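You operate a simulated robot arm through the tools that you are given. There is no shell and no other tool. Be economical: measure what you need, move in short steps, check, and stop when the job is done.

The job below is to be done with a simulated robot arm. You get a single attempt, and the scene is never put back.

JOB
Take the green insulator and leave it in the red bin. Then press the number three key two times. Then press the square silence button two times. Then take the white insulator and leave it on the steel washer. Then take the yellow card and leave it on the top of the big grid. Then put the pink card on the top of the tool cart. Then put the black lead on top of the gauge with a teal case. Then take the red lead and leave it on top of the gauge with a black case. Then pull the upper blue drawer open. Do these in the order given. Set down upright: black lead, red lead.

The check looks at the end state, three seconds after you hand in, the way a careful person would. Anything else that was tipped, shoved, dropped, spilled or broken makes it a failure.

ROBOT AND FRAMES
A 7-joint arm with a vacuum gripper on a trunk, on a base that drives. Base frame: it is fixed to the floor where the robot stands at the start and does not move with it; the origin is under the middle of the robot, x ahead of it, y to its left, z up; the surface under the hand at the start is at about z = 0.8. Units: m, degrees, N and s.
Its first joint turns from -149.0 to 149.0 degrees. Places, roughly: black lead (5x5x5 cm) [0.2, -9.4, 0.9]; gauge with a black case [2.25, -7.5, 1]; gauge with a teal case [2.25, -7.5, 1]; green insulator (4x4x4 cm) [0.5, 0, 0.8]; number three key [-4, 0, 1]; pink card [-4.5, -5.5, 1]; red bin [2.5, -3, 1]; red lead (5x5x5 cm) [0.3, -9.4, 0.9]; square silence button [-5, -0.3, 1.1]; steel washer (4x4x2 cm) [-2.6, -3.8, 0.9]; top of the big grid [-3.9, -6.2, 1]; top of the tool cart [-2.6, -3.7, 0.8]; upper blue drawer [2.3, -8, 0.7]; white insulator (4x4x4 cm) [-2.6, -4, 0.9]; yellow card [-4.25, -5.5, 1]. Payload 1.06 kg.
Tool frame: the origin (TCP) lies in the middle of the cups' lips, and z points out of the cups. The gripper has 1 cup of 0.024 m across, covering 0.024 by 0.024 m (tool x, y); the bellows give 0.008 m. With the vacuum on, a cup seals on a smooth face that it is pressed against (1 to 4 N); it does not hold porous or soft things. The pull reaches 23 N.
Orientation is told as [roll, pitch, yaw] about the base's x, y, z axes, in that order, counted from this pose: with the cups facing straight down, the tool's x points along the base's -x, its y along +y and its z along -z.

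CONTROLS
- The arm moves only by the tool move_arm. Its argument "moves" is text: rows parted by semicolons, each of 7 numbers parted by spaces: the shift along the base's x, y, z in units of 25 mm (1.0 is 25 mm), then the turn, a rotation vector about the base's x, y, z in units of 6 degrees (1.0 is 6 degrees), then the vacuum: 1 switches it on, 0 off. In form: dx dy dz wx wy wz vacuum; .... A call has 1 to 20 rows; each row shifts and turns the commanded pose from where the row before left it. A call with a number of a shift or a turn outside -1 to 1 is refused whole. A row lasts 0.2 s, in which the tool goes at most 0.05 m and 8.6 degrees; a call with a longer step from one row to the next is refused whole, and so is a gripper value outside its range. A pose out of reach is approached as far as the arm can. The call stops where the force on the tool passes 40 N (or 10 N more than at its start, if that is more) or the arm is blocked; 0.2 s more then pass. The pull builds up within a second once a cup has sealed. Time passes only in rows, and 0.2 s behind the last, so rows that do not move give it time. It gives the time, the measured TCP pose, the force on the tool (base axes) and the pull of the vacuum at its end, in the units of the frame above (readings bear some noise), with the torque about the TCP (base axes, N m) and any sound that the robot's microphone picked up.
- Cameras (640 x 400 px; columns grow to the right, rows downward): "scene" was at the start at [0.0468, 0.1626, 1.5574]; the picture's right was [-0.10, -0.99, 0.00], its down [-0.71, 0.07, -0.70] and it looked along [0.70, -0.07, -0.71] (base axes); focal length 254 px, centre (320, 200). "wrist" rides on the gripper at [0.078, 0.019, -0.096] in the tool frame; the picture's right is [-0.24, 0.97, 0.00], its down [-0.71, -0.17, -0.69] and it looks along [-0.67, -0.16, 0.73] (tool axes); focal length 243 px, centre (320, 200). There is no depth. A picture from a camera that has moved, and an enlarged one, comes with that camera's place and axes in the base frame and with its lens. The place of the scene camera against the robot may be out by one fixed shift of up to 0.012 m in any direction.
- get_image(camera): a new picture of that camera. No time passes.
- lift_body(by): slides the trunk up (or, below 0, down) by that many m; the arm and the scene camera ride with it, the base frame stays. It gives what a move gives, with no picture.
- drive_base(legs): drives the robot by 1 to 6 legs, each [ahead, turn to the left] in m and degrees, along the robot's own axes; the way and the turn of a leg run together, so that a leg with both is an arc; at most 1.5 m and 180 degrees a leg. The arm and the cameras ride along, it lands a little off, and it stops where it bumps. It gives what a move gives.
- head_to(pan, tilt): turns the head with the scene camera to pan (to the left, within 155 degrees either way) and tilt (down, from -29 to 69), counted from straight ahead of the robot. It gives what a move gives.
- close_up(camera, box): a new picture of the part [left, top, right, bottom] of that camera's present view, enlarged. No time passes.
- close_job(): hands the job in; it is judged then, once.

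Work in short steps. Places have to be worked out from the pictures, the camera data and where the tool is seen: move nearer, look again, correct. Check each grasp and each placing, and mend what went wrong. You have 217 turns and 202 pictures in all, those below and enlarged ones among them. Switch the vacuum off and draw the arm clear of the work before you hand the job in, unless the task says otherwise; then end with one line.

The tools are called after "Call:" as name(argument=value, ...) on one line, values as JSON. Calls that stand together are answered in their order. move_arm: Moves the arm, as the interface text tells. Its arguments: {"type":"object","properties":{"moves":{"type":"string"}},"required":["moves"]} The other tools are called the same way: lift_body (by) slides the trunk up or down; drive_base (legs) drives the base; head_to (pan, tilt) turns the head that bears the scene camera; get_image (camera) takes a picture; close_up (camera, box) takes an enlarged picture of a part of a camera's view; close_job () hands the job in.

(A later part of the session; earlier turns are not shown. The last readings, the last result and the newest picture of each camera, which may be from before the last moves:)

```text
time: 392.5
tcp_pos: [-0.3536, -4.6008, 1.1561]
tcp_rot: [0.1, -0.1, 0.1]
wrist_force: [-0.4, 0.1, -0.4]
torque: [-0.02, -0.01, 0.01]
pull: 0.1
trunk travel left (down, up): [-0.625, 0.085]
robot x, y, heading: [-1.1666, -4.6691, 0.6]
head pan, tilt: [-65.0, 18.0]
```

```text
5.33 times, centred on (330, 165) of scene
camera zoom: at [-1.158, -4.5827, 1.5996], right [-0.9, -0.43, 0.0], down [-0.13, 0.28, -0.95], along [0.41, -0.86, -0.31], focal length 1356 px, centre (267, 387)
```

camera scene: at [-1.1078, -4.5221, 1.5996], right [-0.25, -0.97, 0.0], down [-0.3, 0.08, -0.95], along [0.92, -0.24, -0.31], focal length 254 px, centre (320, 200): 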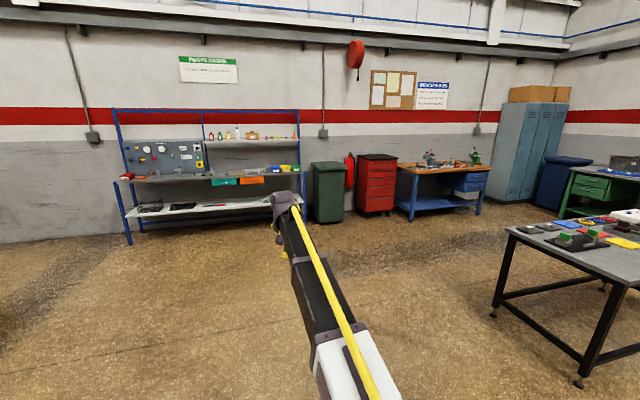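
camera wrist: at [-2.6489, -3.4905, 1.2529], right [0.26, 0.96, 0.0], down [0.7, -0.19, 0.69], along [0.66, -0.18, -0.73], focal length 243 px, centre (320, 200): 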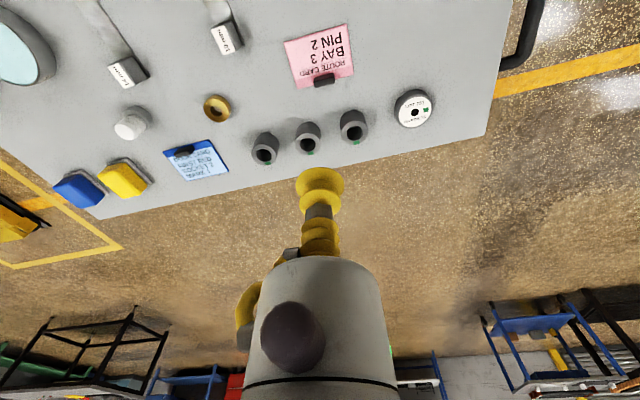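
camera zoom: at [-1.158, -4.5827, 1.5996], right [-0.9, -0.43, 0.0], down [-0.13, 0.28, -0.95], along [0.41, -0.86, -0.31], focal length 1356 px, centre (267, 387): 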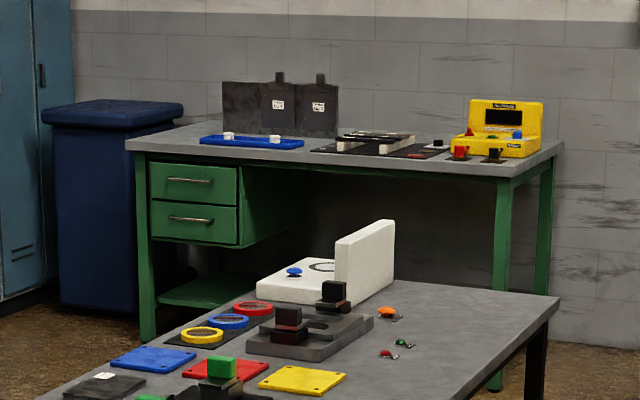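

The red and black leads stand at the right end of the green bench, in front of the yellow box. I tuck the arm in and drive between forklift and grey table, then along to about [0.25,-8.25].

Call:
move_arm(moves="-1 -0.35 0 0 0 0 0; -1 -0.35 0 0 0 0 0; -1 -0.35 0 0 0 0 0; -1 -0.35 0 0 0 0 0; -1 -0.35 0 0 0 0 0; -1 -0.35 0 0 0 0 0; -1 -0.35 0 0 0 0 0; -1 -0.35 0 0 0 0 0; 0 0 0 0 0 0 0")

Call:
drive_base(legs=[[0.1, 0], [0, -90.4], [1.5, 0], [1.5, 0], [0.55, 0], [0, 90]])

Call:
head_to(pan=-60, tilt=25)

Call:
get_image(camera="scene")

```text
time: 394.5
tcp_pos: [-0.5548, -4.6719, 1.1563]
tcp_rot: [0.0, 0.1, 0.1]
wrist_force: [0.4, 0.4, 0.7]
torque: [-0.01, 0.0, 0.03]
pull: 0.0
trunk travel left (down, up): [-0.625, 0.085]
robot x, y, heading: [-1.1622, -4.6697, 0.4]
head pan, tilt: [-65.0, 18.0]
```

```text
time: 420.0
tcp_pos: [-0.5081, -8.2191, 1.157]
tcp_rot: [0.0, 0.0, -1.4]
wrist_force: [-0.6, 0.3, 0.4]
torque: [0.0, -0.01, 0.02]
pull: 0.1
trunk travel left (down, up): [-0.625, 0.085]
robot x, y, heading: [-1.1172, -8.2037, -1.0]
head pan, tilt: [-65.0, 18.0]
```

```text
time: 420.7
tcp_pos: [-0.5083, -8.2205, 1.157]
tcp_rot: [0.0, 0.0, -1.4]
wrist_force: [-0.2, -0.3, 0.0]
torque: [0.05, -0.02, -0.01]
pull: 0.0
trunk travel left (down, up): [-0.625, 0.085]
robot x, y, heading: [-1.1156, -8.2053, -1.2]
head pan, tilt: [-60.0, 25.0]
```

```text
103 pictures are left
camera scene: at [-1.1027, -8.1108, 1.5883], right [-0.88, -0.48, 0.0], down [-0.2, 0.37, -0.91], along [0.44, -0.79, -0.42], focal length 254 px, centre (320, 200)
```

scene: 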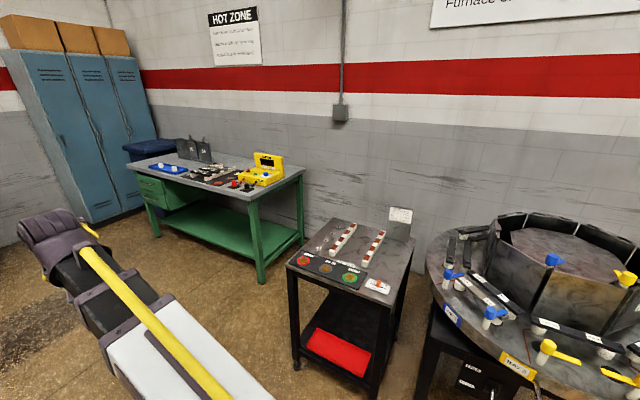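

Clear. I drive 1.35 m ahead along the gap, turn to face the green bench, and look.

Call:
drive_base(legs=[[1.35, 0], [0, -89], [0.3, 0]])

Call:
head_to(pan=0, tilt=40)

Call:
get_image(camera="scene")

Call:
get_image(camera="wrist")

```text
time: 432.9
tcp_pos: [0.2295, -9.1495, 1.156]
tcp_rot: [0.0, 0.0, -90.8]
wrist_force: [-0.5, -0.4, 0.5]
torque: [0.03, 0.0, -0.01]
pull: 0.1
trunk travel left (down, up): [-0.625, 0.085]
robot x, y, heading: [0.238, -8.5407, -90.3]
head pan, tilt: [-60.0, 25.0]
```

```text
time: 434.2
tcp_pos: [0.2297, -9.1488, 1.1561]
tcp_rot: [0.0, 0.0, -90.8]
wrist_force: [0.1, 0.2, -0.2]
torque: [-0.04, -0.02, 0.0]
pull: 0.1
trunk travel left (down, up): [-0.625, 0.085]
robot x, y, heading: [0.2437, -8.5406, -90.4]
head pan, tilt: [0.0, 40.0]
```

```text
102 pictures are left
camera scene: at [0.4219, -8.5812, 1.5649], right [-1.0, 0.01, 0.0], down [0.01, 0.64, -0.77], along [-0.01, -0.77, -0.64], focal length 254 px, centre (320, 200)
```

scene: 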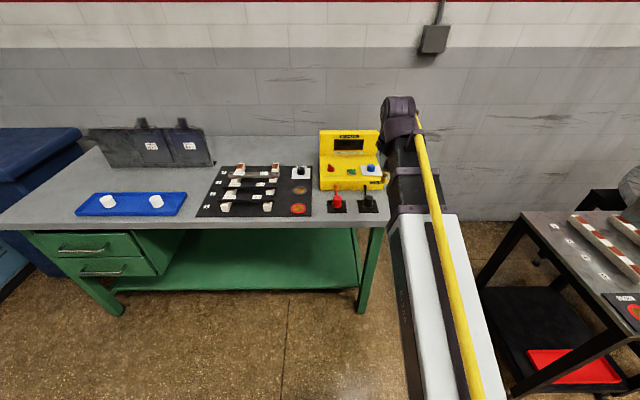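

```text
101 pictures are left
camera wrist: at [0.2492, -9.0705, 1.2532], right [0.97, -0.25, 0.0], down [-0.18, -0.71, 0.69], along [-0.17, -0.66, -0.73], focal length 243 px, centre (320, 200)
```

wrist: 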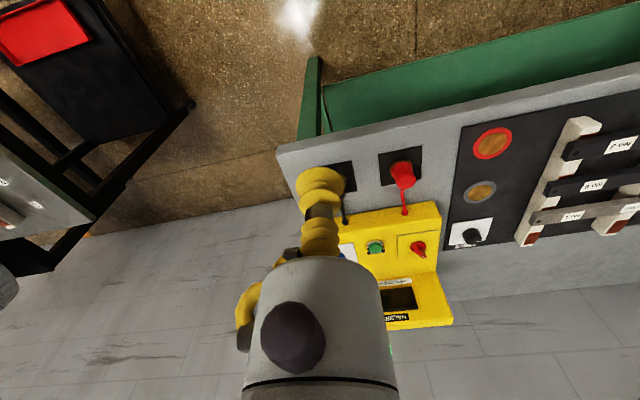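

Call:
close_up(camera="scene", box=[300, 120, 420, 230])

Call:
close_up(camera="wrist", box=[280, 120, 460, 270])

```text
3.64 times, centred on (360, 175) of scene
camera zoom: at [0.4219, -8.5812, 1.5649], right [-1.0, 0.01, 0.0], down [0.01, 0.64, -0.77], along [-0.01, -0.77, -0.64], focal length 924 px, centre (174, 291)
```

zoom: 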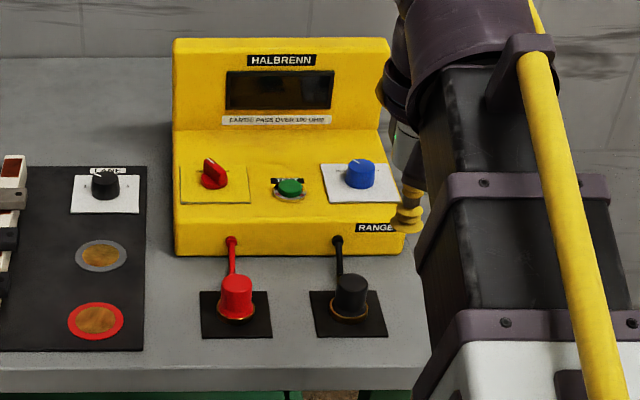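

```text
2.67 times, centred on (370, 195) of wrist
camera zoom: at [0.2492, -9.0705, 1.2532], right [0.97, -0.25, 0.0], down [-0.18, -0.71, 0.69], along [-0.17, -0.66, -0.73], focal length 647 px, centre (187, 213)
```

zoom: 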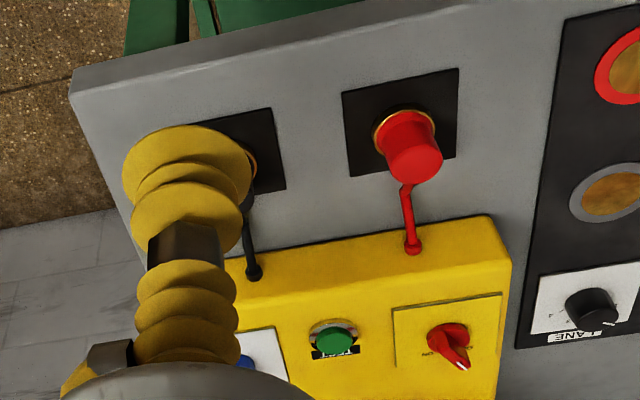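

The leads are capped plugs: red top at about [0.338,-9.41,0.875], black at about [0.204,-9.412,0.877]. I move above the black one and lower to z≈0.96.

Call:
move_arm(moves="-0.2 -1 0 0 0 0 0; -0.2 -1 0 0 0 0 0; -0.2 -1 0 0 0 0 0; -0.2 -1 0 0 0 0 0; -0.2 -1 0 0 0 0 0; 0 -1 0 0 0 0 0; 0 -1 0 0 0 0 0; 0 -1 0 0 0 0 0; 0 -1 0 0 0 0 0; 0 -1 0 0 0 0 0; 0 -0.5 0 0 0 0 0; 0 0 -1 0 0 0 0; 0 0 -1 0 0 0 0; 0 0 -1 0 0 0 0; 0 0 -1 0 0 0 0; 0 0 -1 0 0 0 0; 0 0 -1 0 0 0 0; 0 0 -1 0 0 0 0; 0 0 0 0 0 0 0")

Call:
get_image(camera="wrist")

Call:
close_up(camera="scene", box=[300, 120, 420, 230])

```text
time: 438.2
tcp_pos: [0.2044, -9.4124, 0.9803]
tcp_rot: [0.0, -0.1, -90.7]
wrist_force: [1.2, 0.5, -0.7]
torque: [0.0, 0.0, 0.01]
pull: 0.1
trunk travel left (down, up): [-0.625, 0.085]
robot x, y, heading: [0.2417, -8.5407, -90.4]
head pan, tilt: [0.0, 40.0]
```

```text
98 pictures are left
camera wrist: at [0.225, -9.3335, 1.0776], right [0.97, -0.25, 0.0], down [-0.18, -0.71, 0.69], along [-0.17, -0.66, -0.73], focal length 243 px, centre (320, 200)
```

wrist: 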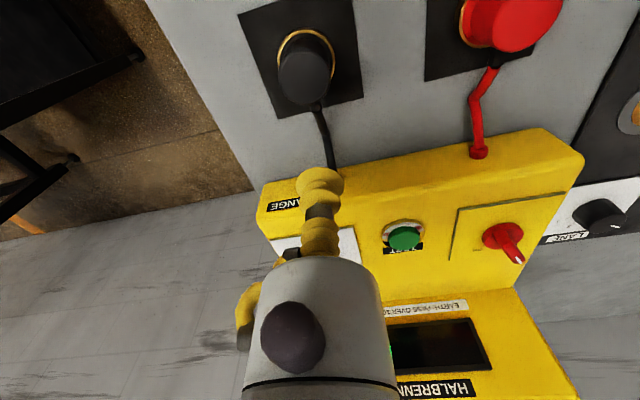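

```text
3.64 times, centred on (360, 175) of scene
camera zoom: at [0.422, -8.5814, 1.5649], right [-1.0, 0.01, 0.0], down [0.01, 0.64, -0.77], along [-0.01, -0.77, -0.64], focal length 924 px, centre (174, 291)
```

zoom: 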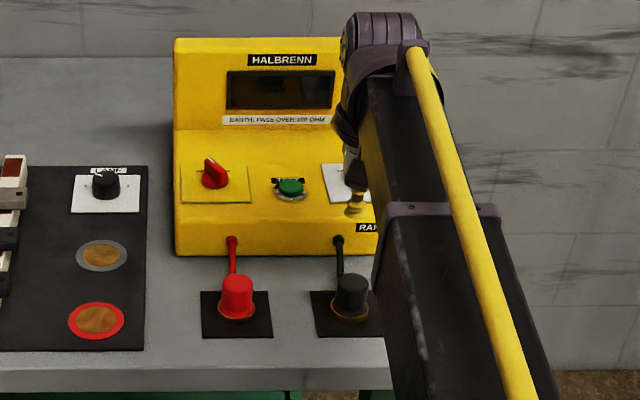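

Black top is at about [0.196,-9.390]. I correct and lower to ~0.915.

Call:
move_arm(moves="-0.32 0.85 0 0 0 0 0; 0 0 -1 0 0 0 0; 0 0 -1 0 0 0 0; 0 0 -0.6 0 0 0 0; 0 0 0 0 0 0 0")

Call:
get_image(camera="wrist")

```text
time: 439.4
tcp_pos: [0.1962, -9.3901, 0.9151]
tcp_rot: [0.0, 0.0, -90.8]
wrist_force: [0.9, 0.7, 0.8]
torque: [-0.01, -0.02, -0.02]
pull: 0.0
trunk travel left (down, up): [-0.625, 0.085]
robot x, y, heading: [0.2418, -8.5409, -90.4]
head pan, tilt: [0.0, 40.0]
```

```text
96 pictures are left
camera wrist: at [0.2167, -9.3117, 1.0127], right [0.97, -0.25, 0.0], down [-0.18, -0.71, 0.69], along [-0.17, -0.66, -0.73], focal length 243 px, centre (320, 200)
```

wrist: 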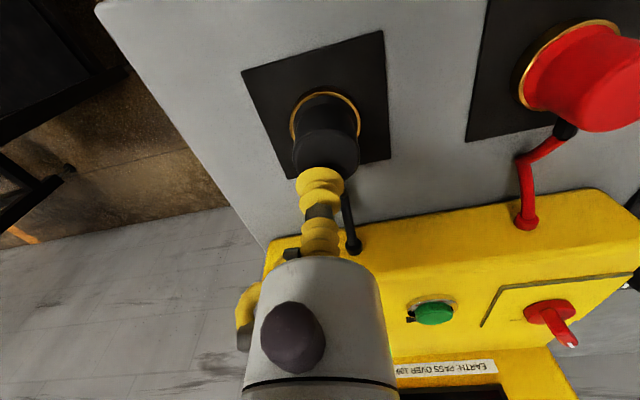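

Call:
close_up(camera="wrist", box=[250, 70, 410, 210])

```text
2.86 times, centred on (330, 140) of wrist
camera zoom: at [0.2167, -9.3117, 1.0127], right [0.97, -0.25, 0.0], down [-0.18, -0.71, 0.69], along [-0.17, -0.66, -0.73], focal length 693 px, centre (291, 371)
```

zoom: 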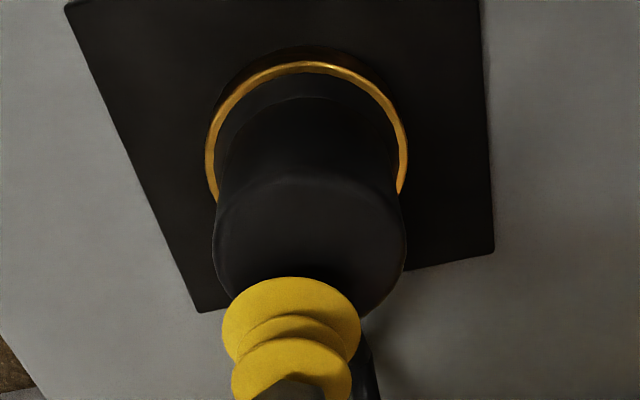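

The cap top is ~3 mm in x and ~7 mm in y farther. I correct and lower to ~0.893.

Call:
move_arm(moves="0.1 -0.28 -0.4 0 0 0 1; 0 0 -0.45 0 0 0 1; 0 0 0 0 0 0 1")

Call:
close_up(camera="wrist", box=[250, 70, 410, 210])

```text
time: 440.3
tcp_pos: [0.1985, -9.3993, 0.8989]
tcp_rot: [0.0, -0.6, -90.8]
wrist_force: [-0.6, -5.9, 20.1]
torque: [0.21, -0.03, -0.06]
pull: 0.1
trunk travel left (down, up): [-0.625, 0.085]
robot x, y, heading: [0.2407, -8.5437, -90.6]
head pan, tilt: [0.0, 40.0]
stopped in row 3: the force on the tool passed its limit at 41 N (the readings are from after the stop); the commanded pose is now the measured one
```

```text
2.86 times, centred on (330, 140) of wrist
camera zoom: at [0.2184, -9.3205, 0.9952], right [0.97, -0.25, 0.0], down [-0.18, -0.7, 0.69], along [-0.17, -0.67, -0.72], focal length 693 px, centre (291, 371)
```

zoom: 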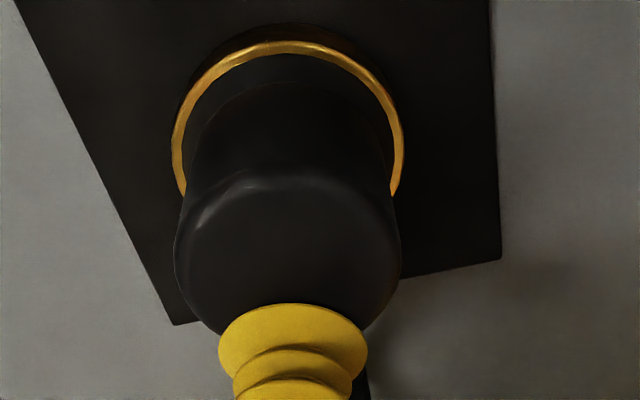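

It touched already: the top is at z≈0.90, so the cup sits too far back. I lift 1 cm, shift +16 mm in y and look.

Call:
move_arm(moves="0 0 0.5 0.1 0 0 0; 0.14 0.64 0 0 0 0 0; 0 0 0 0 0 0 0")

Call:
close_up(camera="wrist", box=[250, 70, 410, 210])

Call:
close_up(camera="scene", box=[310, 150, 400, 230])

```text
time: 441.1
tcp_pos: [0.2027, -9.3834, 0.9092]
tcp_rot: [0.1, 0.3, -90.8]
wrist_force: [0.0, -1.1, 0.4]
torque: [0.02, 0.03, -0.01]
pull: 0.1
trunk travel left (down, up): [-0.625, 0.085]
robot x, y, heading: [0.24, -8.5411, -90.6]
head pan, tilt: [0.0, 40.0]
```

```text
2.86 times, centred on (330, 140) of wrist
camera zoom: at [0.2224, -9.3056, 1.0061], right [0.97, -0.25, 0.0], down [-0.18, -0.71, 0.68], along [-0.17, -0.66, -0.73], focal length 693 px, centre (291, 371)
```

zoom: 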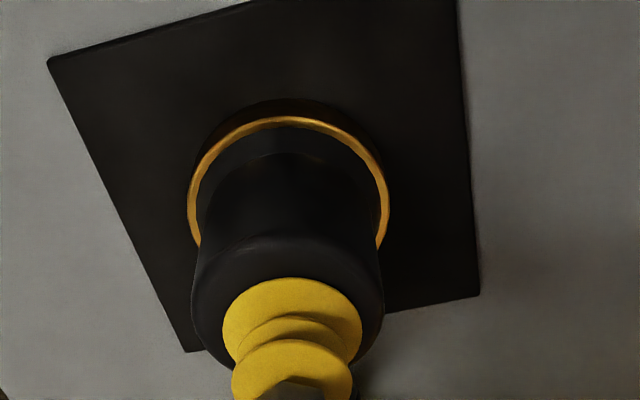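

```text
5.00 times, centred on (355, 190) of scene
camera zoom: at [0.422, -8.5813, 1.5648], right [-1.0, 0.01, 0.0], down [0.01, 0.64, -0.77], along [-0.01, -0.77, -0.64], focal length 1271 px, centre (145, 250)
```

zoom: 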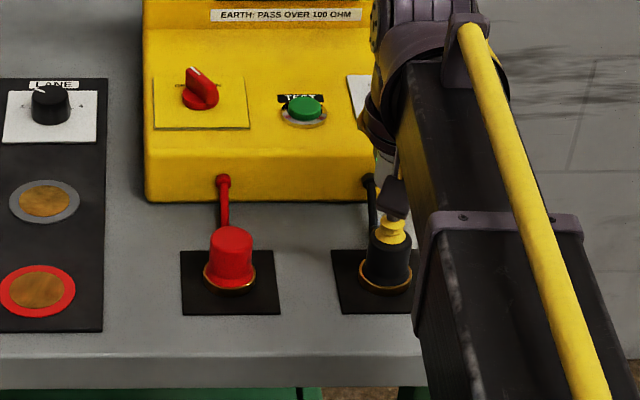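

Now centred. I descend in 2–3 mm steps with the vacuum on.

Call:
move_arm(moves="0 0 -0.1 -0.05 0 0 1; 0 0 -0.1 0 0 0 1; 0 0 0 0 0 0 1; 0 0 0 0 0 0 1")

```text
time: 442.1
tcp_pos: [0.2025, -9.3839, 0.9047]
tcp_rot: [0.0, -0.1, -90.8]
wrist_force: [2.0, -4.1, 16.9]
torque: [-0.05, 0.04, -0.02]
pull: 23.1
trunk travel left (down, up): [-0.625, 0.085]
robot x, y, heading: [0.2385, -8.5362, -90.7]
head pan, tilt: [0.0, 40.0]
```

Sealed on the black lead. I lift slowly a few cm and look.

Call:
move_arm(moves="0 0 0.2 0 0 0 1; 0 0 0.4 0 0 0 1; 0 0 0.6 0 0 0 1; 0 0 0.8 0 0 0 1; 0 0 0 0 0 0 1")

Call:
get_image(camera="wrist")

Call:
close_up(camera="scene", box=[310, 130, 420, 230])

```text
time: 443.3
tcp_pos: [0.2024, -9.3837, 0.9534]
tcp_rot: [-0.1, 0.0, -90.8]
wrist_force: [0.4, -0.7, -2.3]
torque: [0.01, 0.0, 0.01]
pull: 22.8
trunk travel left (down, up): [-0.625, 0.085]
robot x, y, heading: [0.2428, -8.5408, -90.6]
head pan, tilt: [0.0, 40.0]
```

```text
91 pictures are left
camera wrist: at [0.2226, -9.3048, 1.0515], right [0.97, -0.25, 0.0], down [-0.18, -0.71, 0.69], along [-0.17, -0.66, -0.73], focal length 243 px, centre (320, 200)
```

wrist: 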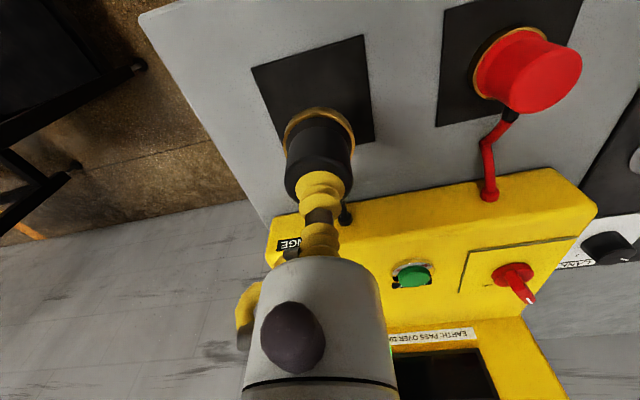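

```text
4.00 times, centred on (365, 180) of scene
camera zoom: at [0.4219, -8.5815, 1.5649], right [-1.0, 0.01, 0.0], down [0.01, 0.64, -0.77], along [-0.01, -0.77, -0.64], focal length 1017 px, centre (140, 280)
```

zoom: 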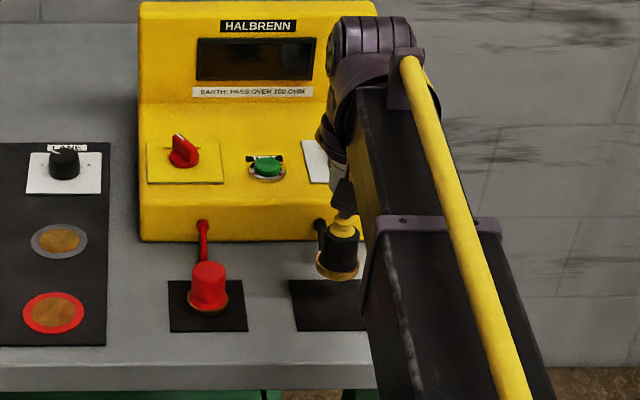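

The lead came off its pad. I raise it to about z≈1.18 and check the cord.

Call:
move_arm(moves="0 0.2 1 0 0 0 1; 0 0.5 1 0 0 0 1; 0 0.5 1 0 0 0 1; 0 0.5 1 0 0 0 1; 0 0.5 1 0 0 0 1; 0 0.5 1 0 0 0 1; 0 0.5 1 0 0 0 1; 0 0.5 1 0 0 0 1; 0 1 1 0 0 0 1; 0 1 0.2 0 0 0 1; 0 1 0 0 0 0 1; 0 0 0 0 0 0 1")

Call:
get_image(camera="wrist")

Call:
close_up(camera="scene", box=[290, 120, 450, 230])

```text
time: 445.9
tcp_pos: [0.2021, -9.2159, 1.1845]
tcp_rot: [0.0, 0.0, -90.9]
wrist_force: [0.5, -0.7, -2.1]
torque: [-0.01, 0.0, -0.02]
pull: 22.8
trunk travel left (down, up): [-0.625, 0.085]
robot x, y, heading: [0.2417, -8.5434, -90.4]
head pan, tilt: [0.0, 40.0]
```

```text
89 pictures are left
camera wrist: at [0.2221, -9.1376, 1.2811], right [0.97, -0.25, 0.0], down [-0.18, -0.71, 0.69], along [-0.17, -0.66, -0.73], focal length 243 px, centre (320, 200)
```

wrist: 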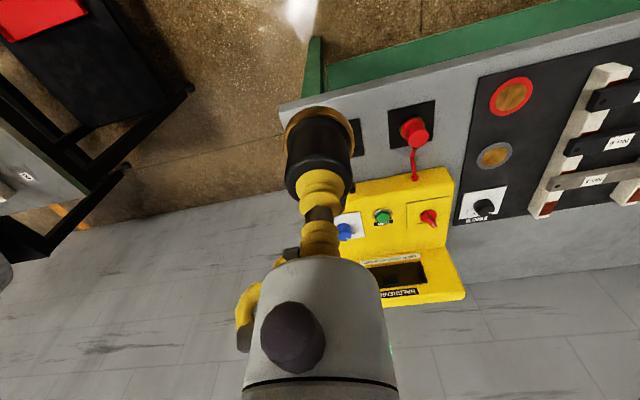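

```text
3.64 times, centred on (370, 175) of scene
camera zoom: at [0.4219, -8.5814, 1.5649], right [-1.0, 0.01, 0.0], down [0.01, 0.64, -0.77], along [-0.01, -0.77, -0.64], focal length 924 px, centre (138, 291)
```

zoom: 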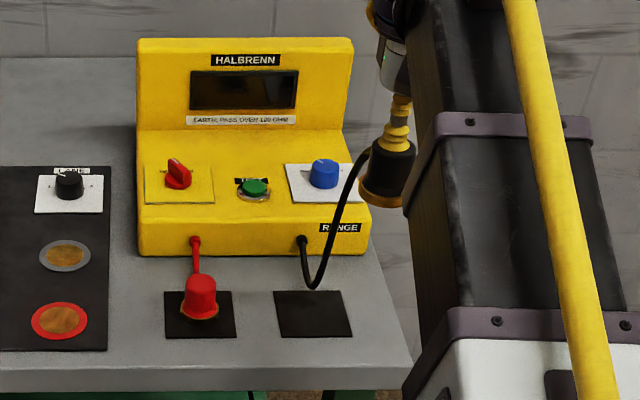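

The black cord is flexible and still plugged into the yellow box; it pays out. I turn left slowly and check force and cord.

Call:
drive_base(legs=[[-0.2, 0], [0, 60]])

Call:
head_to(pan=-45, tilt=35)

Call:
get_image(camera="scene")

```text
time: 450.2
tcp_pos: [0.8115, -8.7097, 1.1837]
tcp_rot: [0.0, 0.0, -30.4]
wrist_force: [-0.7, 0.8, -1.9]
torque: [0.01, 0.02, 0.0]
pull: 22.8
trunk travel left (down, up): [-0.625, 0.085]
robot x, y, heading: [0.243, -8.3441, -30.2]
head pan, tilt: [0.0, 40.0]
```

```text
time: 451.3
tcp_pos: [0.8121, -8.7106, 1.1835]
tcp_rot: [0.0, -0.1, -30.4]
wrist_force: [0.9, -0.4, -1.5]
torque: [-0.01, -0.03, 0.01]
pull: 22.8
trunk travel left (down, up): [-0.625, 0.085]
robot x, y, heading: [0.2448, -8.3399, -30.4]
head pan, tilt: [-45.0, 35.0]
```

```text
87 pictures are left
camera scene: at [0.3238, -8.2562, 1.5724], right [-0.97, -0.26, 0.0], down [-0.15, 0.55, -0.82], along [0.21, -0.79, -0.57], focal length 254 px, centre (320, 200)
```

scene: 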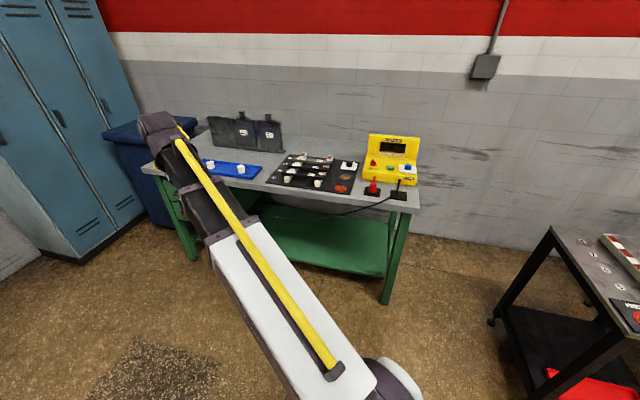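

The cord just pays out with no added force. I turn toward the blue bench (heading ~35°) and drive 1.0 m, then check again.

Call:
drive_base(legs=[[0, 65], [1.0, 0], [0, -35]])

Call:
head_to(pan=0, tilt=30)

Call:
get_image(camera="scene")

Call:
head_to(pan=-100, tilt=30)

Call:
get_image(camera="scene")

```text
time: 461.1
tcp_pos: [1.7391, -7.7876, 1.1845]
tcp_rot: [-0.1, 0.0, 0.3]
wrist_force: [-0.1, 0.2, -1.7]
torque: [0.0, -0.03, 0.04]
pull: 22.0
trunk travel left (down, up): [-0.625, 0.085]
robot x, y, heading: [1.0657, -7.7581, 0.4]
head pan, tilt: [-45.0, 35.0]
```

```text
time: 462.2
tcp_pos: [1.7388, -7.7867, 1.1832]
tcp_rot: [0.0, 0.0, 0.2]
wrist_force: [0.2, 0.2, -1.3]
torque: [0.01, 0.02, 0.0]
pull: 23.3
trunk travel left (down, up): [-0.625, 0.085]
robot x, y, heading: [1.0612, -7.7611, 0.2]
head pan, tilt: [0.0, 30.0]
```

```text
86 pictures are left
camera scene: at [1.1163, -7.5886, 1.5802], right [0.01, -1.0, 0.0], down [-0.5, 0.0, -0.87], along [0.87, 0.01, -0.5], focal length 254 px, centre (320, 200)
```

scene: 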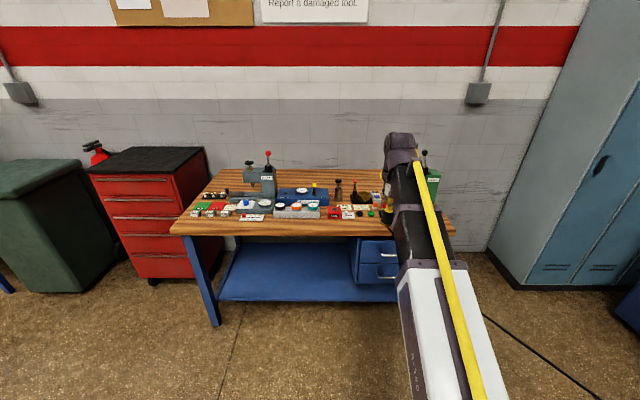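

```text
time: 463.9
tcp_pos: [1.7376, -7.7866, 1.1848]
tcp_rot: [0.0, 0.1, 0.2]
wrist_force: [-0.1, 0.5, -2.2]
torque: [0.02, 0.01, -0.01]
pull: 22.8
trunk travel left (down, up): [-0.625, 0.085]
robot x, y, heading: [1.0592, -7.7594, 0.5]
head pan, tilt: [-100.0, 30.0]
```

```text
85 pictures are left
camera scene: at [1.0109, -7.6784, 1.5803], right [-0.99, 0.17, 0.0], down [0.08, 0.49, -0.87], along [-0.14, -0.85, -0.5], focal length 254 px, centre (320, 200)
```

scene: 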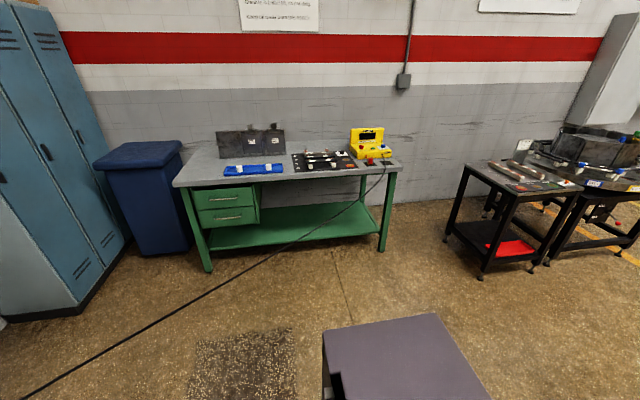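

The cord just extends, box undisturbed. I look ahead and enlarge the blue bench to find the gauges.

Call:
head_to(pan=5, tilt=30)

Call:
close_up(camera="scene", box=[180, 120, 460, 290])

Call:
close_up(camera="scene", box=[200, 140, 330, 230])

```text
time: 465.8
tcp_pos: [1.7386, -7.7868, 1.1836]
tcp_rot: [0.0, -0.1, 0.2]
wrist_force: [-1.3, -0.3, -1.9]
torque: [-0.01, 0.02, 0.02]
pull: 23.0
trunk travel left (down, up): [-0.625, 0.085]
robot x, y, heading: [1.0648, -7.7586, 0.6]
head pan, tilt: [5.0, 30.0]
```

```text
2.29 times, centred on (320, 205) of scene
camera zoom: at [1.1159, -7.5807, 1.5802], right [0.09, -1.0, 0.0], down [-0.5, -0.05, -0.87], along [0.86, 0.08, -0.5], focal length 581 px, centre (320, 189)
```

zoom: 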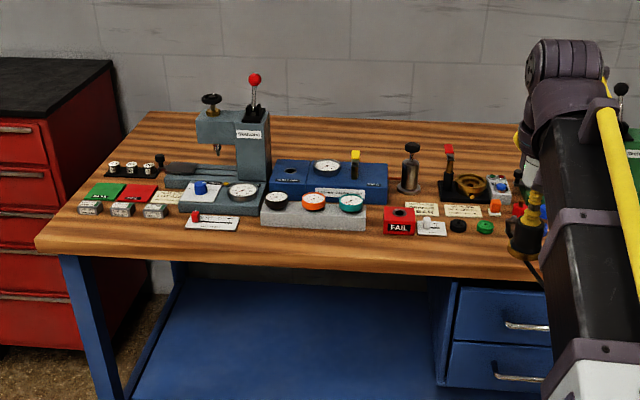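

```text
4.44 times, centred on (265, 185) of scene
camera zoom: at [1.1159, -7.5807, 1.5802], right [0.09, -1.0, 0.0], down [-0.5, -0.05, -0.87], along [0.86, 0.08, -0.5], focal length 1130 px, centre (564, 267)
```

zoom: 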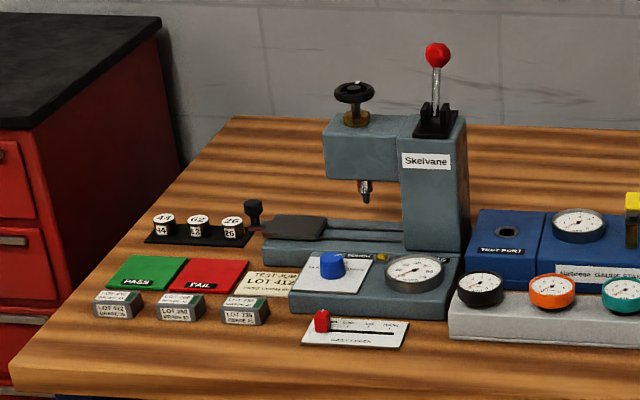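

Three round gauges on a grey block: black, orange, teal (teal nearest the arm, about [2.15,-7.55]). I drive 0.33 m ahead and look with the wrist camera.

Call:
drive_base(legs=[[0.33, 0]])

Call:
move_arm(moves="0 1 0 0 0 0 1; 0 1 0 0 0 0 1; 0 1 0 0 0 0 1; 0 1 0 0 0 0 1; 0 1 0 0 0 0 1; 0 1 0 0 0 0 1; 0 0 0 0 0 0 1")

Call:
get_image(camera="wrist")

Call:
get_image(camera="scene")

```text
time: 468.0
tcp_pos: [2.0738, -7.786, 1.1844]
tcp_rot: [0.0, -0.1, 0.1]
wrist_force: [-0.6, -0.8, -2.0]
torque: [-0.01, 0.0, -0.01]
pull: 22.7
trunk travel left (down, up): [-0.625, 0.085]
robot x, y, heading: [1.3968, -7.7559, 0.0]
head pan, tilt: [5.0, 30.0]
```

```text
time: 469.6
tcp_pos: [2.0747, -7.6366, 1.1843]
tcp_rot: [0.0, 0.0, 0.1]
wrist_force: [-0.3, 0.3, -1.6]
torque: [0.04, -0.03, 0.03]
pull: 22.9
trunk travel left (down, up): [-0.625, 0.085]
robot x, y, heading: [1.396, -7.7551, 0.3]
head pan, tilt: [5.0, 30.0]
```

```text
82 pictures are left
camera wrist: at [1.996, -7.6161, 1.2805], right [0.23, 0.97, 0.0], down [0.71, -0.17, 0.69], along [0.67, -0.16, -0.73], focal length 243 px, centre (320, 200)
```

wrist: 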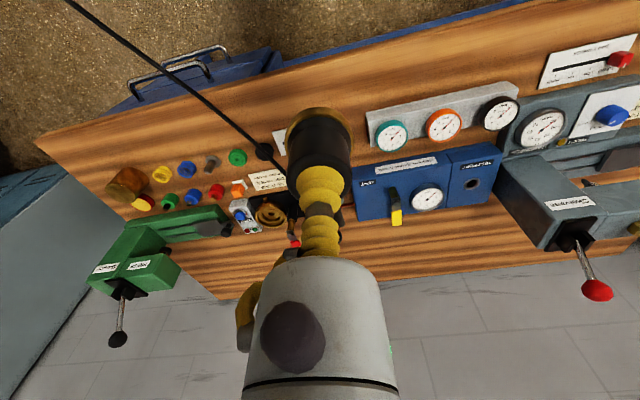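

```text
81 pictures are left
camera scene: at [1.4523, -7.5781, 1.5802], right [0.09, -1.0, 0.0], down [-0.5, -0.05, -0.87], along [0.86, 0.08, -0.5], focal length 254 px, centre (320, 200)
```

scene: 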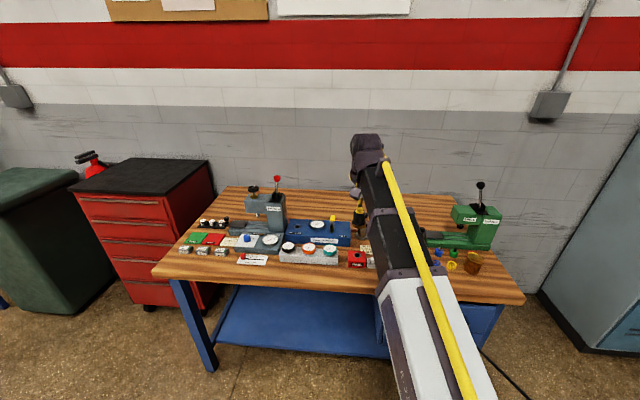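

Teal gauge centre at about [2.185,-7.56,0.96]. I move the lead above it and lower to z≈1.08.

Call:
move_arm(moves="0.9 0.62 0 0 0 0 1; 0.9 0.62 0 0 0 0 1; 0.9 0.62 0 0 0 0 1; 0.9 0.62 0 0 0 0 1; 0.8 0.6 0 0 0 0 1; 0 0 -1 0 0 0 1; 0 0 -1 0 0 0 1; 0 0 -1 0 0 0 1; 0 0 -1 0 0 0 1; 0 0 0 0 0 0 1")

Call:
get_image(camera="wrist")

Call:
close_up(camera="scene", box=[260, 170, 420, 280])

```text
time: 471.8
tcp_pos: [2.1844, -7.5596, 1.0837]
tcp_rot: [0.0, -0.1, 0.1]
wrist_force: [-0.1, 0.0, -1.4]
torque: [0.01, -0.02, -0.01]
pull: 23.2
trunk travel left (down, up): [-0.625, 0.085]
robot x, y, heading: [1.3964, -7.7591, 0.7]
head pan, tilt: [5.0, 30.0]
```

```text
80 pictures are left
camera wrist: at [2.1061, -7.5389, 1.1804], right [0.23, 0.97, 0.0], down [0.71, -0.17, 0.69], along [0.67, -0.16, -0.73], focal length 243 px, centre (320, 200)
```

wrist: 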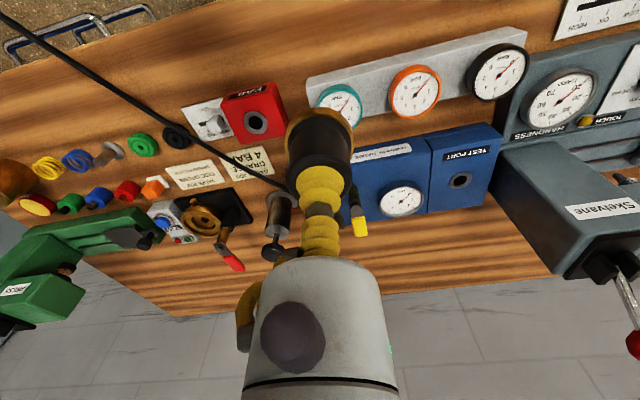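

```text
3.64 times, centred on (340, 225) of scene
camera zoom: at [1.4525, -7.5783, 1.5802], right [0.09, -1.0, 0.0], down [-0.5, -0.05, -0.87], along [0.86, 0.08, -0.5], focal length 924 px, centre (247, 109)
```

zoom: 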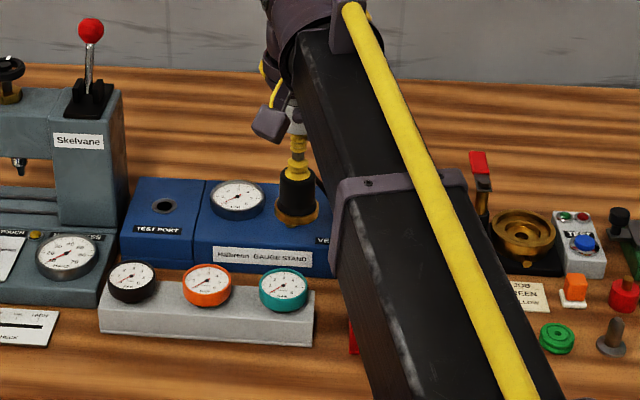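

Re-solving from several views, the gauge tops are lower (z≈0.87–0.89) with teal at about [2.23,-7.543]. I shift and lower to z≈1.02, then check.

Call:
move_arm(moves="0.7 0.32 0 0 0 0 1; 0.7 0.32 -1 0 0 0 1; 0 0 -1 0 0 0 1; 0 0 -0.5 0 0 0 1; 0 0 0 0 0 0 1")

Call:
get_image(camera="wrist")

Call:
close_up(camera="scene", box=[260, 170, 420, 280])

```text
time: 473.0
tcp_pos: [2.2192, -7.5426, 1.0223]
tcp_rot: [0.0, 0.0, 0.1]
wrist_force: [0.3, 0.1, -0.7]
torque: [0.0, -0.01, -0.01]
pull: 22.8
trunk travel left (down, up): [-0.625, 0.085]
robot x, y, heading: [1.3981, -7.7563, 0.5]
head pan, tilt: [5.0, 30.0]
```

```text
78 pictures are left
camera wrist: at [2.1411, -7.5233, 1.1183], right [0.23, 0.97, 0.0], down [0.71, -0.17, 0.69], along [0.67, -0.16, -0.73], focal length 243 px, centre (320, 200)
```

wrist: 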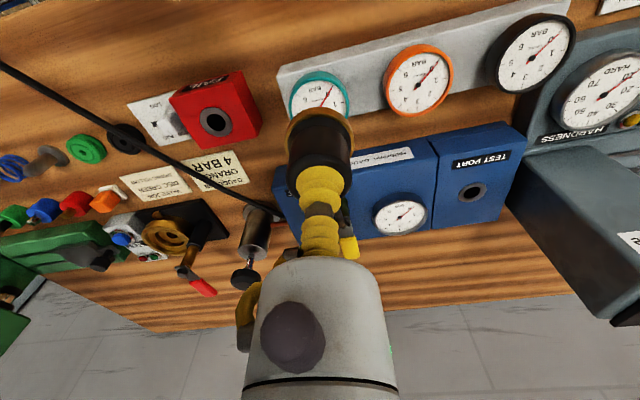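

```text
3.64 times, centred on (340, 225) of scene
camera zoom: at [1.4524, -7.5783, 1.5802], right [0.09, -1.0, 0.0], down [-0.5, -0.05, -0.87], along [0.86, 0.08, -0.5], focal length 924 px, centre (247, 109)
```

zoom: 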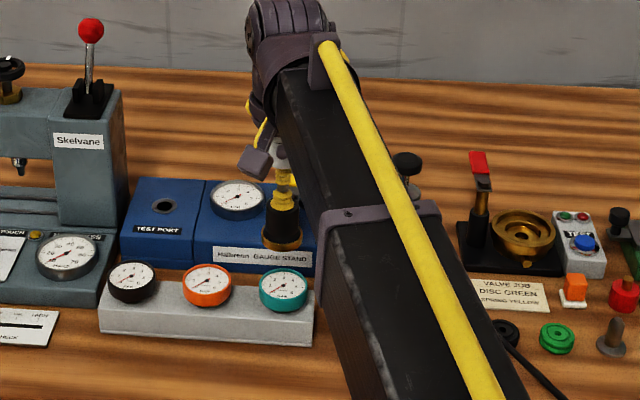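

All views now agree: teal gauge top at about [2.221,-7.543,0.90], and the lead is already over it. I lower to ~0.972 and look.

Call:
move_arm(moves="0.06 0 -1 0 0 0 1; 0 0 -1 0 0 0 1; 0 0 0 0 0 0 1")

Call:
close_up(camera="wrist", box=[220, 40, 440, 220])

Call:
close_up(camera="scene", box=[290, 200, 370, 260])

```text
time: 473.8
tcp_pos: [2.2198, -7.5422, 0.9703]
tcp_rot: [0.0, 0.0, 0.0]
wrist_force: [0.9, -0.8, -1.9]
torque: [0.0, 0.01, 0.01]
pull: 23.0
trunk travel left (down, up): [-0.625, 0.085]
robot x, y, heading: [1.3953, -7.7564, 0.4]
head pan, tilt: [5.0, 30.0]
```

```text
2.22 times, centred on (330, 130) of wrist
camera zoom: at [2.142, -7.5226, 1.0676], right [0.23, 0.97, 0.0], down [0.71, -0.17, 0.69], along [0.67, -0.16, -0.73], focal length 539 px, centre (298, 356)
```

zoom: 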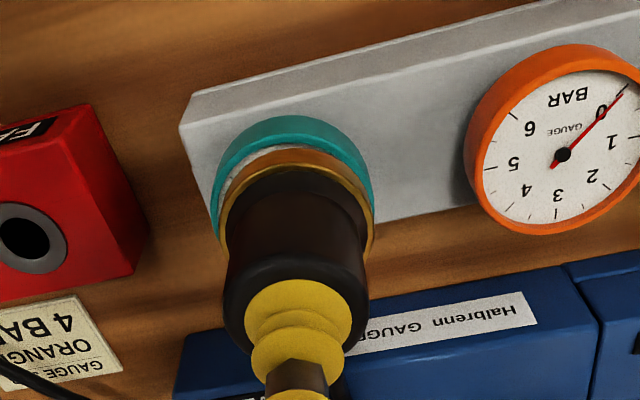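

```text
6.67 times, centred on (330, 230) of scene
camera zoom: at [1.4525, -7.5783, 1.5802], right [0.09, -1.0, 0.0], down [-0.5, -0.05, -0.87], along [0.86, 0.08, -0.5], focal length 1695 px, centre (253, 0)
```

zoom: 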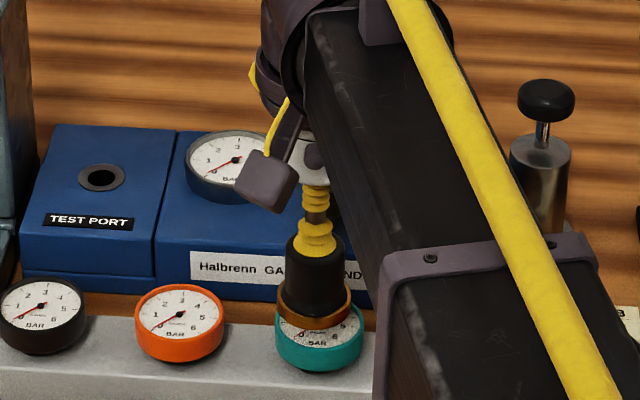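

Aligned for a ~16 mm descent. I lower in small steps until contact.

Call:
move_arm(moves="0 -0.05 -0.25 0 0 0 1; 0 0 -0.25 0 0 0 1; 0 0 0 0 0 0 1")

Call:
close_up(camera="wrist", box=[220, 40, 440, 220])

```text
time: 474.6
tcp_pos: [2.2213, -7.5446, 0.9583]
tcp_rot: [0.0, 0.1, 0.0]
wrist_force: [0.9, -0.4, -1.4]
torque: [-0.01, -0.01, 0.01]
pull: 22.9
trunk travel left (down, up): [-0.625, 0.085]
robot x, y, heading: [1.3967, -7.7562, 0.2]
head pan, tilt: [5.0, 30.0]
```

```text
2.22 times, centred on (330, 130) of wrist
camera zoom: at [2.142, -7.5241, 1.0561], right [0.23, 0.97, 0.0], down [0.71, -0.17, 0.69], along [0.67, -0.16, -0.73], focal length 539 px, centre (298, 356)
```

zoom: 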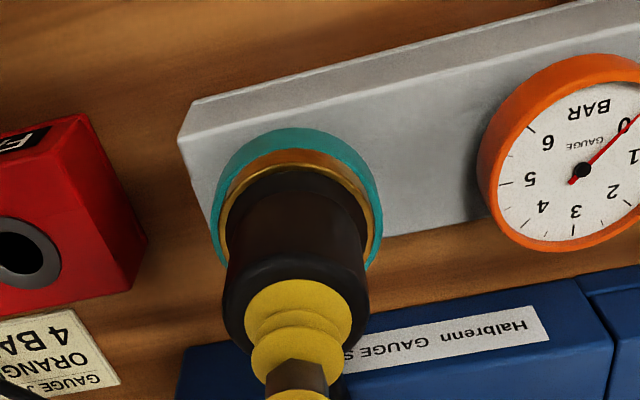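

Call:
move_arm(moves="0 0 -0.12 0 0 0 1; 0 0 -0.1 0 0 0 1; 0 0 0 0 0 0 1")

```text
time: 475.4
tcp_pos: [2.2203, -7.5431, 0.9528]
tcp_rot: [0.0, -0.1, 0.1]
wrist_force: [0.2, 0.4, 1.1]
torque: [0.01, -0.05, 0.02]
pull: 22.7
trunk travel left (down, up): [-0.625, 0.085]
robot x, y, heading: [1.3958, -7.7583, 0.1]
head pan, tilt: [5.0, 30.0]
```

Light contact begins. One more small step, then a look.

Call:
move_arm(moves="0 0 -0.08 0 0 0 1; 0 0 0 0 0 0 1")

Call:
close_up(camera="wrist", box=[220, 40, 440, 220])

Call:
close_up(camera="scene", box=[290, 200, 370, 260])

```text
time: 476.0
tcp_pos: [2.2201, -7.5431, 0.9521]
tcp_rot: [-0.1, -0.2, 0.1]
wrist_force: [0.8, 0.8, 12.2]
torque: [0.02, -0.1, 0.0]
pull: 23.2
trunk travel left (down, up): [-0.625, 0.085]
robot x, y, heading: [1.3976, -7.7588, 0.5]
head pan, tilt: [5.0, 30.0]
```

```text
2.22 times, centred on (330, 130) of wrist
camera zoom: at [2.1413, -7.5244, 1.0495], right [0.23, 0.97, 0.0], down [0.71, -0.17, 0.69], along [0.67, -0.16, -0.73], focal length 539 px, centre (298, 356)
```

zoom: 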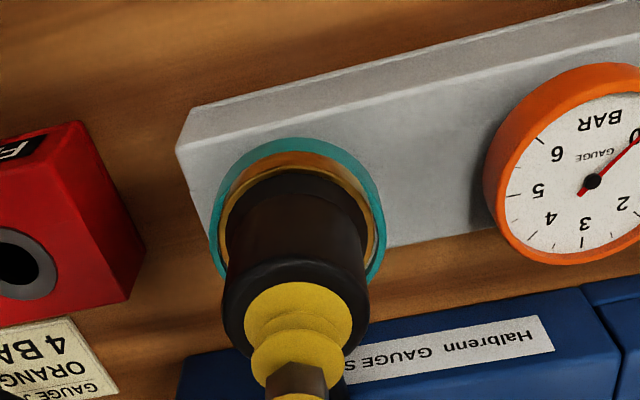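

```text
6.67 times, centred on (330, 230) of scene
camera zoom: at [1.451, -7.5786, 1.5805], right [0.09, -1.0, 0.0], down [-0.5, -0.05, -0.87], along [0.86, 0.08, -0.5], focal length 1695 px, centre (253, 0)
```

zoom: 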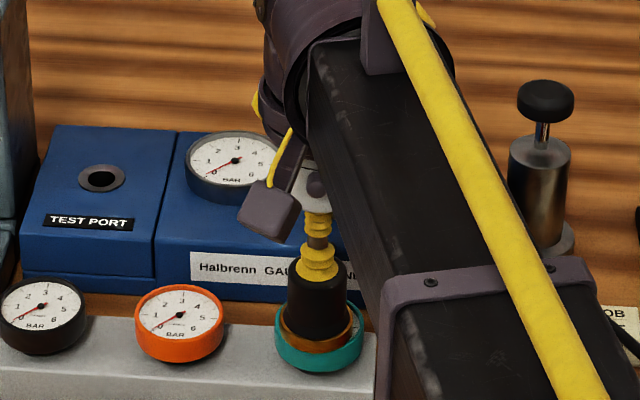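

The lead sits centred on the teal gauge (12 N). I ease off, release and lift straight up.

Call:
move_arm(moves="0 0 0.08 0 0 0 1; 0 0 0.04 0 0 0 0; 0 0 0 0 0 0 0; 0 0 0 0 0 0 0; 0 0 0 0 0 0 0; 0 0 0.2 0 0 0 0; 0 0 0.4 0 0 0 0; 0 0 1 0 0 0 0; 0 0 1 0 0 0 0; 0 0 1 0 0 0 0; 0 0 1 0 0 0 0; 0 0 1 0 0 0 0; 0 0 1 0 0 0 0; 0 0 1 0 0 0 0; 0 0 1 0 0 0 0; 0 0 0 0 0 0 0")

Call:
get_image(camera="wrist")

Call:
close_up(camera="scene", box=[260, 180, 380, 270])

```text
time: 479.4
tcp_pos: [2.2209, -7.5445, 1.1706]
tcp_rot: [0.1, 0.0, 0.1]
wrist_force: [0.4, 0.1, -0.9]
torque: [-0.02, -0.01, 0.0]
pull: 0.1
trunk travel left (down, up): [-0.625, 0.085]
robot x, y, heading: [1.395, -7.7598, 0.3]
head pan, tilt: [5.0, 30.0]
```

```text
71 pictures are left
camera wrist: at [2.1416, -7.5246, 1.2663], right [0.23, 0.97, 0.0], down [0.71, -0.17, 0.69], along [0.67, -0.16, -0.73], focal length 243 px, centre (320, 200)
```

wrist: 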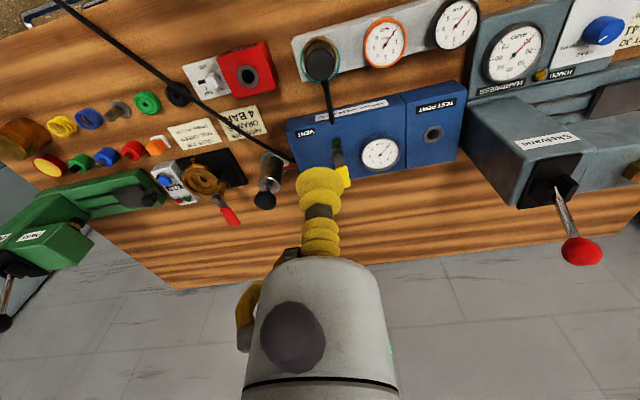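

```text
4.44 times, centred on (320, 225) of scene
camera zoom: at [1.4522, -7.5783, 1.5802], right [0.09, -1.0, 0.0], down [-0.5, -0.05, -0.87], along [0.86, 0.08, -0.5], focal length 1130 px, centre (320, 89)
```

zoom: 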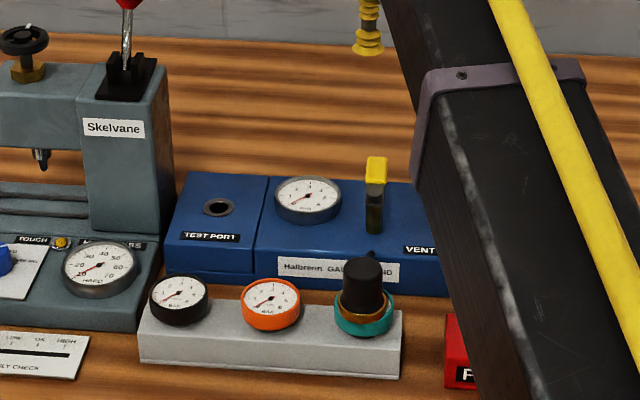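

The black lead stands upright on the teal gauge. Now back for the red lead, retracing the path (which stays clear of the cord).

Call:
move_arm(moves="-1 -0.9 0 0 0 0 0; -1 -0.9 0 0 0 0 0; -1 -0.9 0 0 0 0 0; -1 -0.9 0 0 0 0 0; -1 -0.9 0 0 0 0 0; -1 -0.9 0 0 0 0 0; -1 -0.9 0 0 0 0 0; -1 -0.9 0 0 0 0 0; 0 0 0 0 0 0 0")

Call:
drive_base(legs=[[-0.33, 0], [0, 35], [-1.0, 0], [0, -125], [0.2, 0]])

Call:
head_to(pan=0, tilt=40)

Call:
get_image(camera="wrist")

Call:
get_image(camera="scene")

```text
time: 481.4
tcp_pos: [2.0204, -7.725, 1.1697]
tcp_rot: [0.1, 0.0, 0.1]
wrist_force: [-0.4, 0.8, 0.6]
torque: [0.03, 0.0, -0.01]
pull: 0.1
trunk travel left (down, up): [-0.625, 0.085]
robot x, y, heading: [1.3973, -7.7583, 0.3]
head pan, tilt: [5.0, 30.0]
```

```text
time: 496.4
tcp_pos: [0.2574, -9.1557, 1.1693]
tcp_rot: [0.0, 0.0, -91.0]
wrist_force: [0.4, -0.2, 0.5]
torque: [0.02, 0.0, 0.01]
pull: 0.1
trunk travel left (down, up): [-0.625, 0.085]
robot x, y, heading: [0.2452, -8.5326, -90.8]
head pan, tilt: [5.0, 30.0]
```

```text
time: 497.2
tcp_pos: [0.2583, -9.1554, 1.1685]
tcp_rot: [0.0, 0.0, -91.2]
wrist_force: [-0.7, 0.5, 0.2]
torque: [-0.01, 0.02, -0.01]
pull: 0.1
trunk travel left (down, up): [-0.625, 0.085]
robot x, y, heading: [0.2385, -8.5335, -91.0]
head pan, tilt: [0.0, 40.0]
```

```text
69 pictures are left
camera wrist: at [0.2778, -9.0773, 1.2662], right [0.97, -0.25, 0.0], down [-0.18, -0.7, 0.69], along [-0.17, -0.66, -0.73], focal length 243 px, centre (320, 200)
```

wrist: 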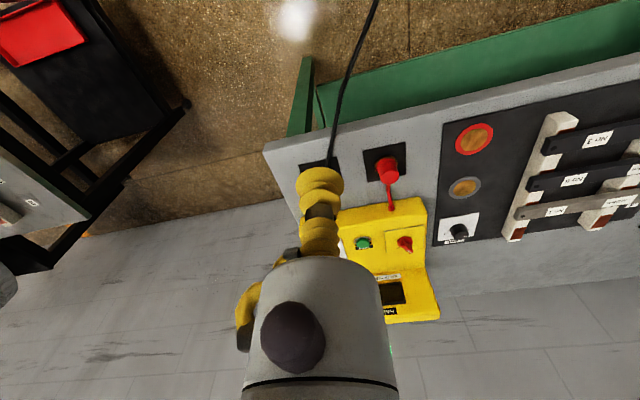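

```text
68 pictures are left
camera scene: at [0.4191, -8.5749, 1.5649], right [-1.0, 0.02, 0.0], down [0.01, 0.64, -0.77], along [-0.01, -0.77, -0.64], focal length 254 px, centre (320, 200)
```

scene: 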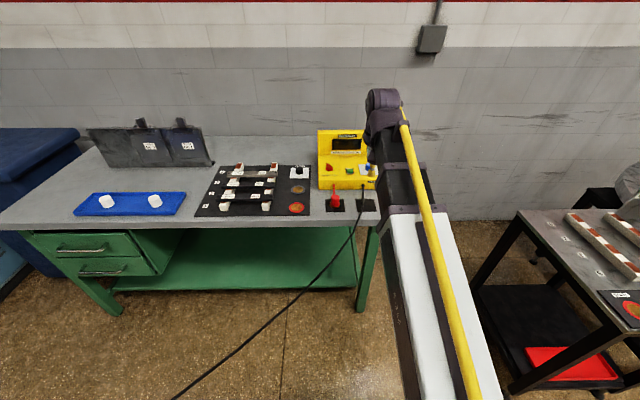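

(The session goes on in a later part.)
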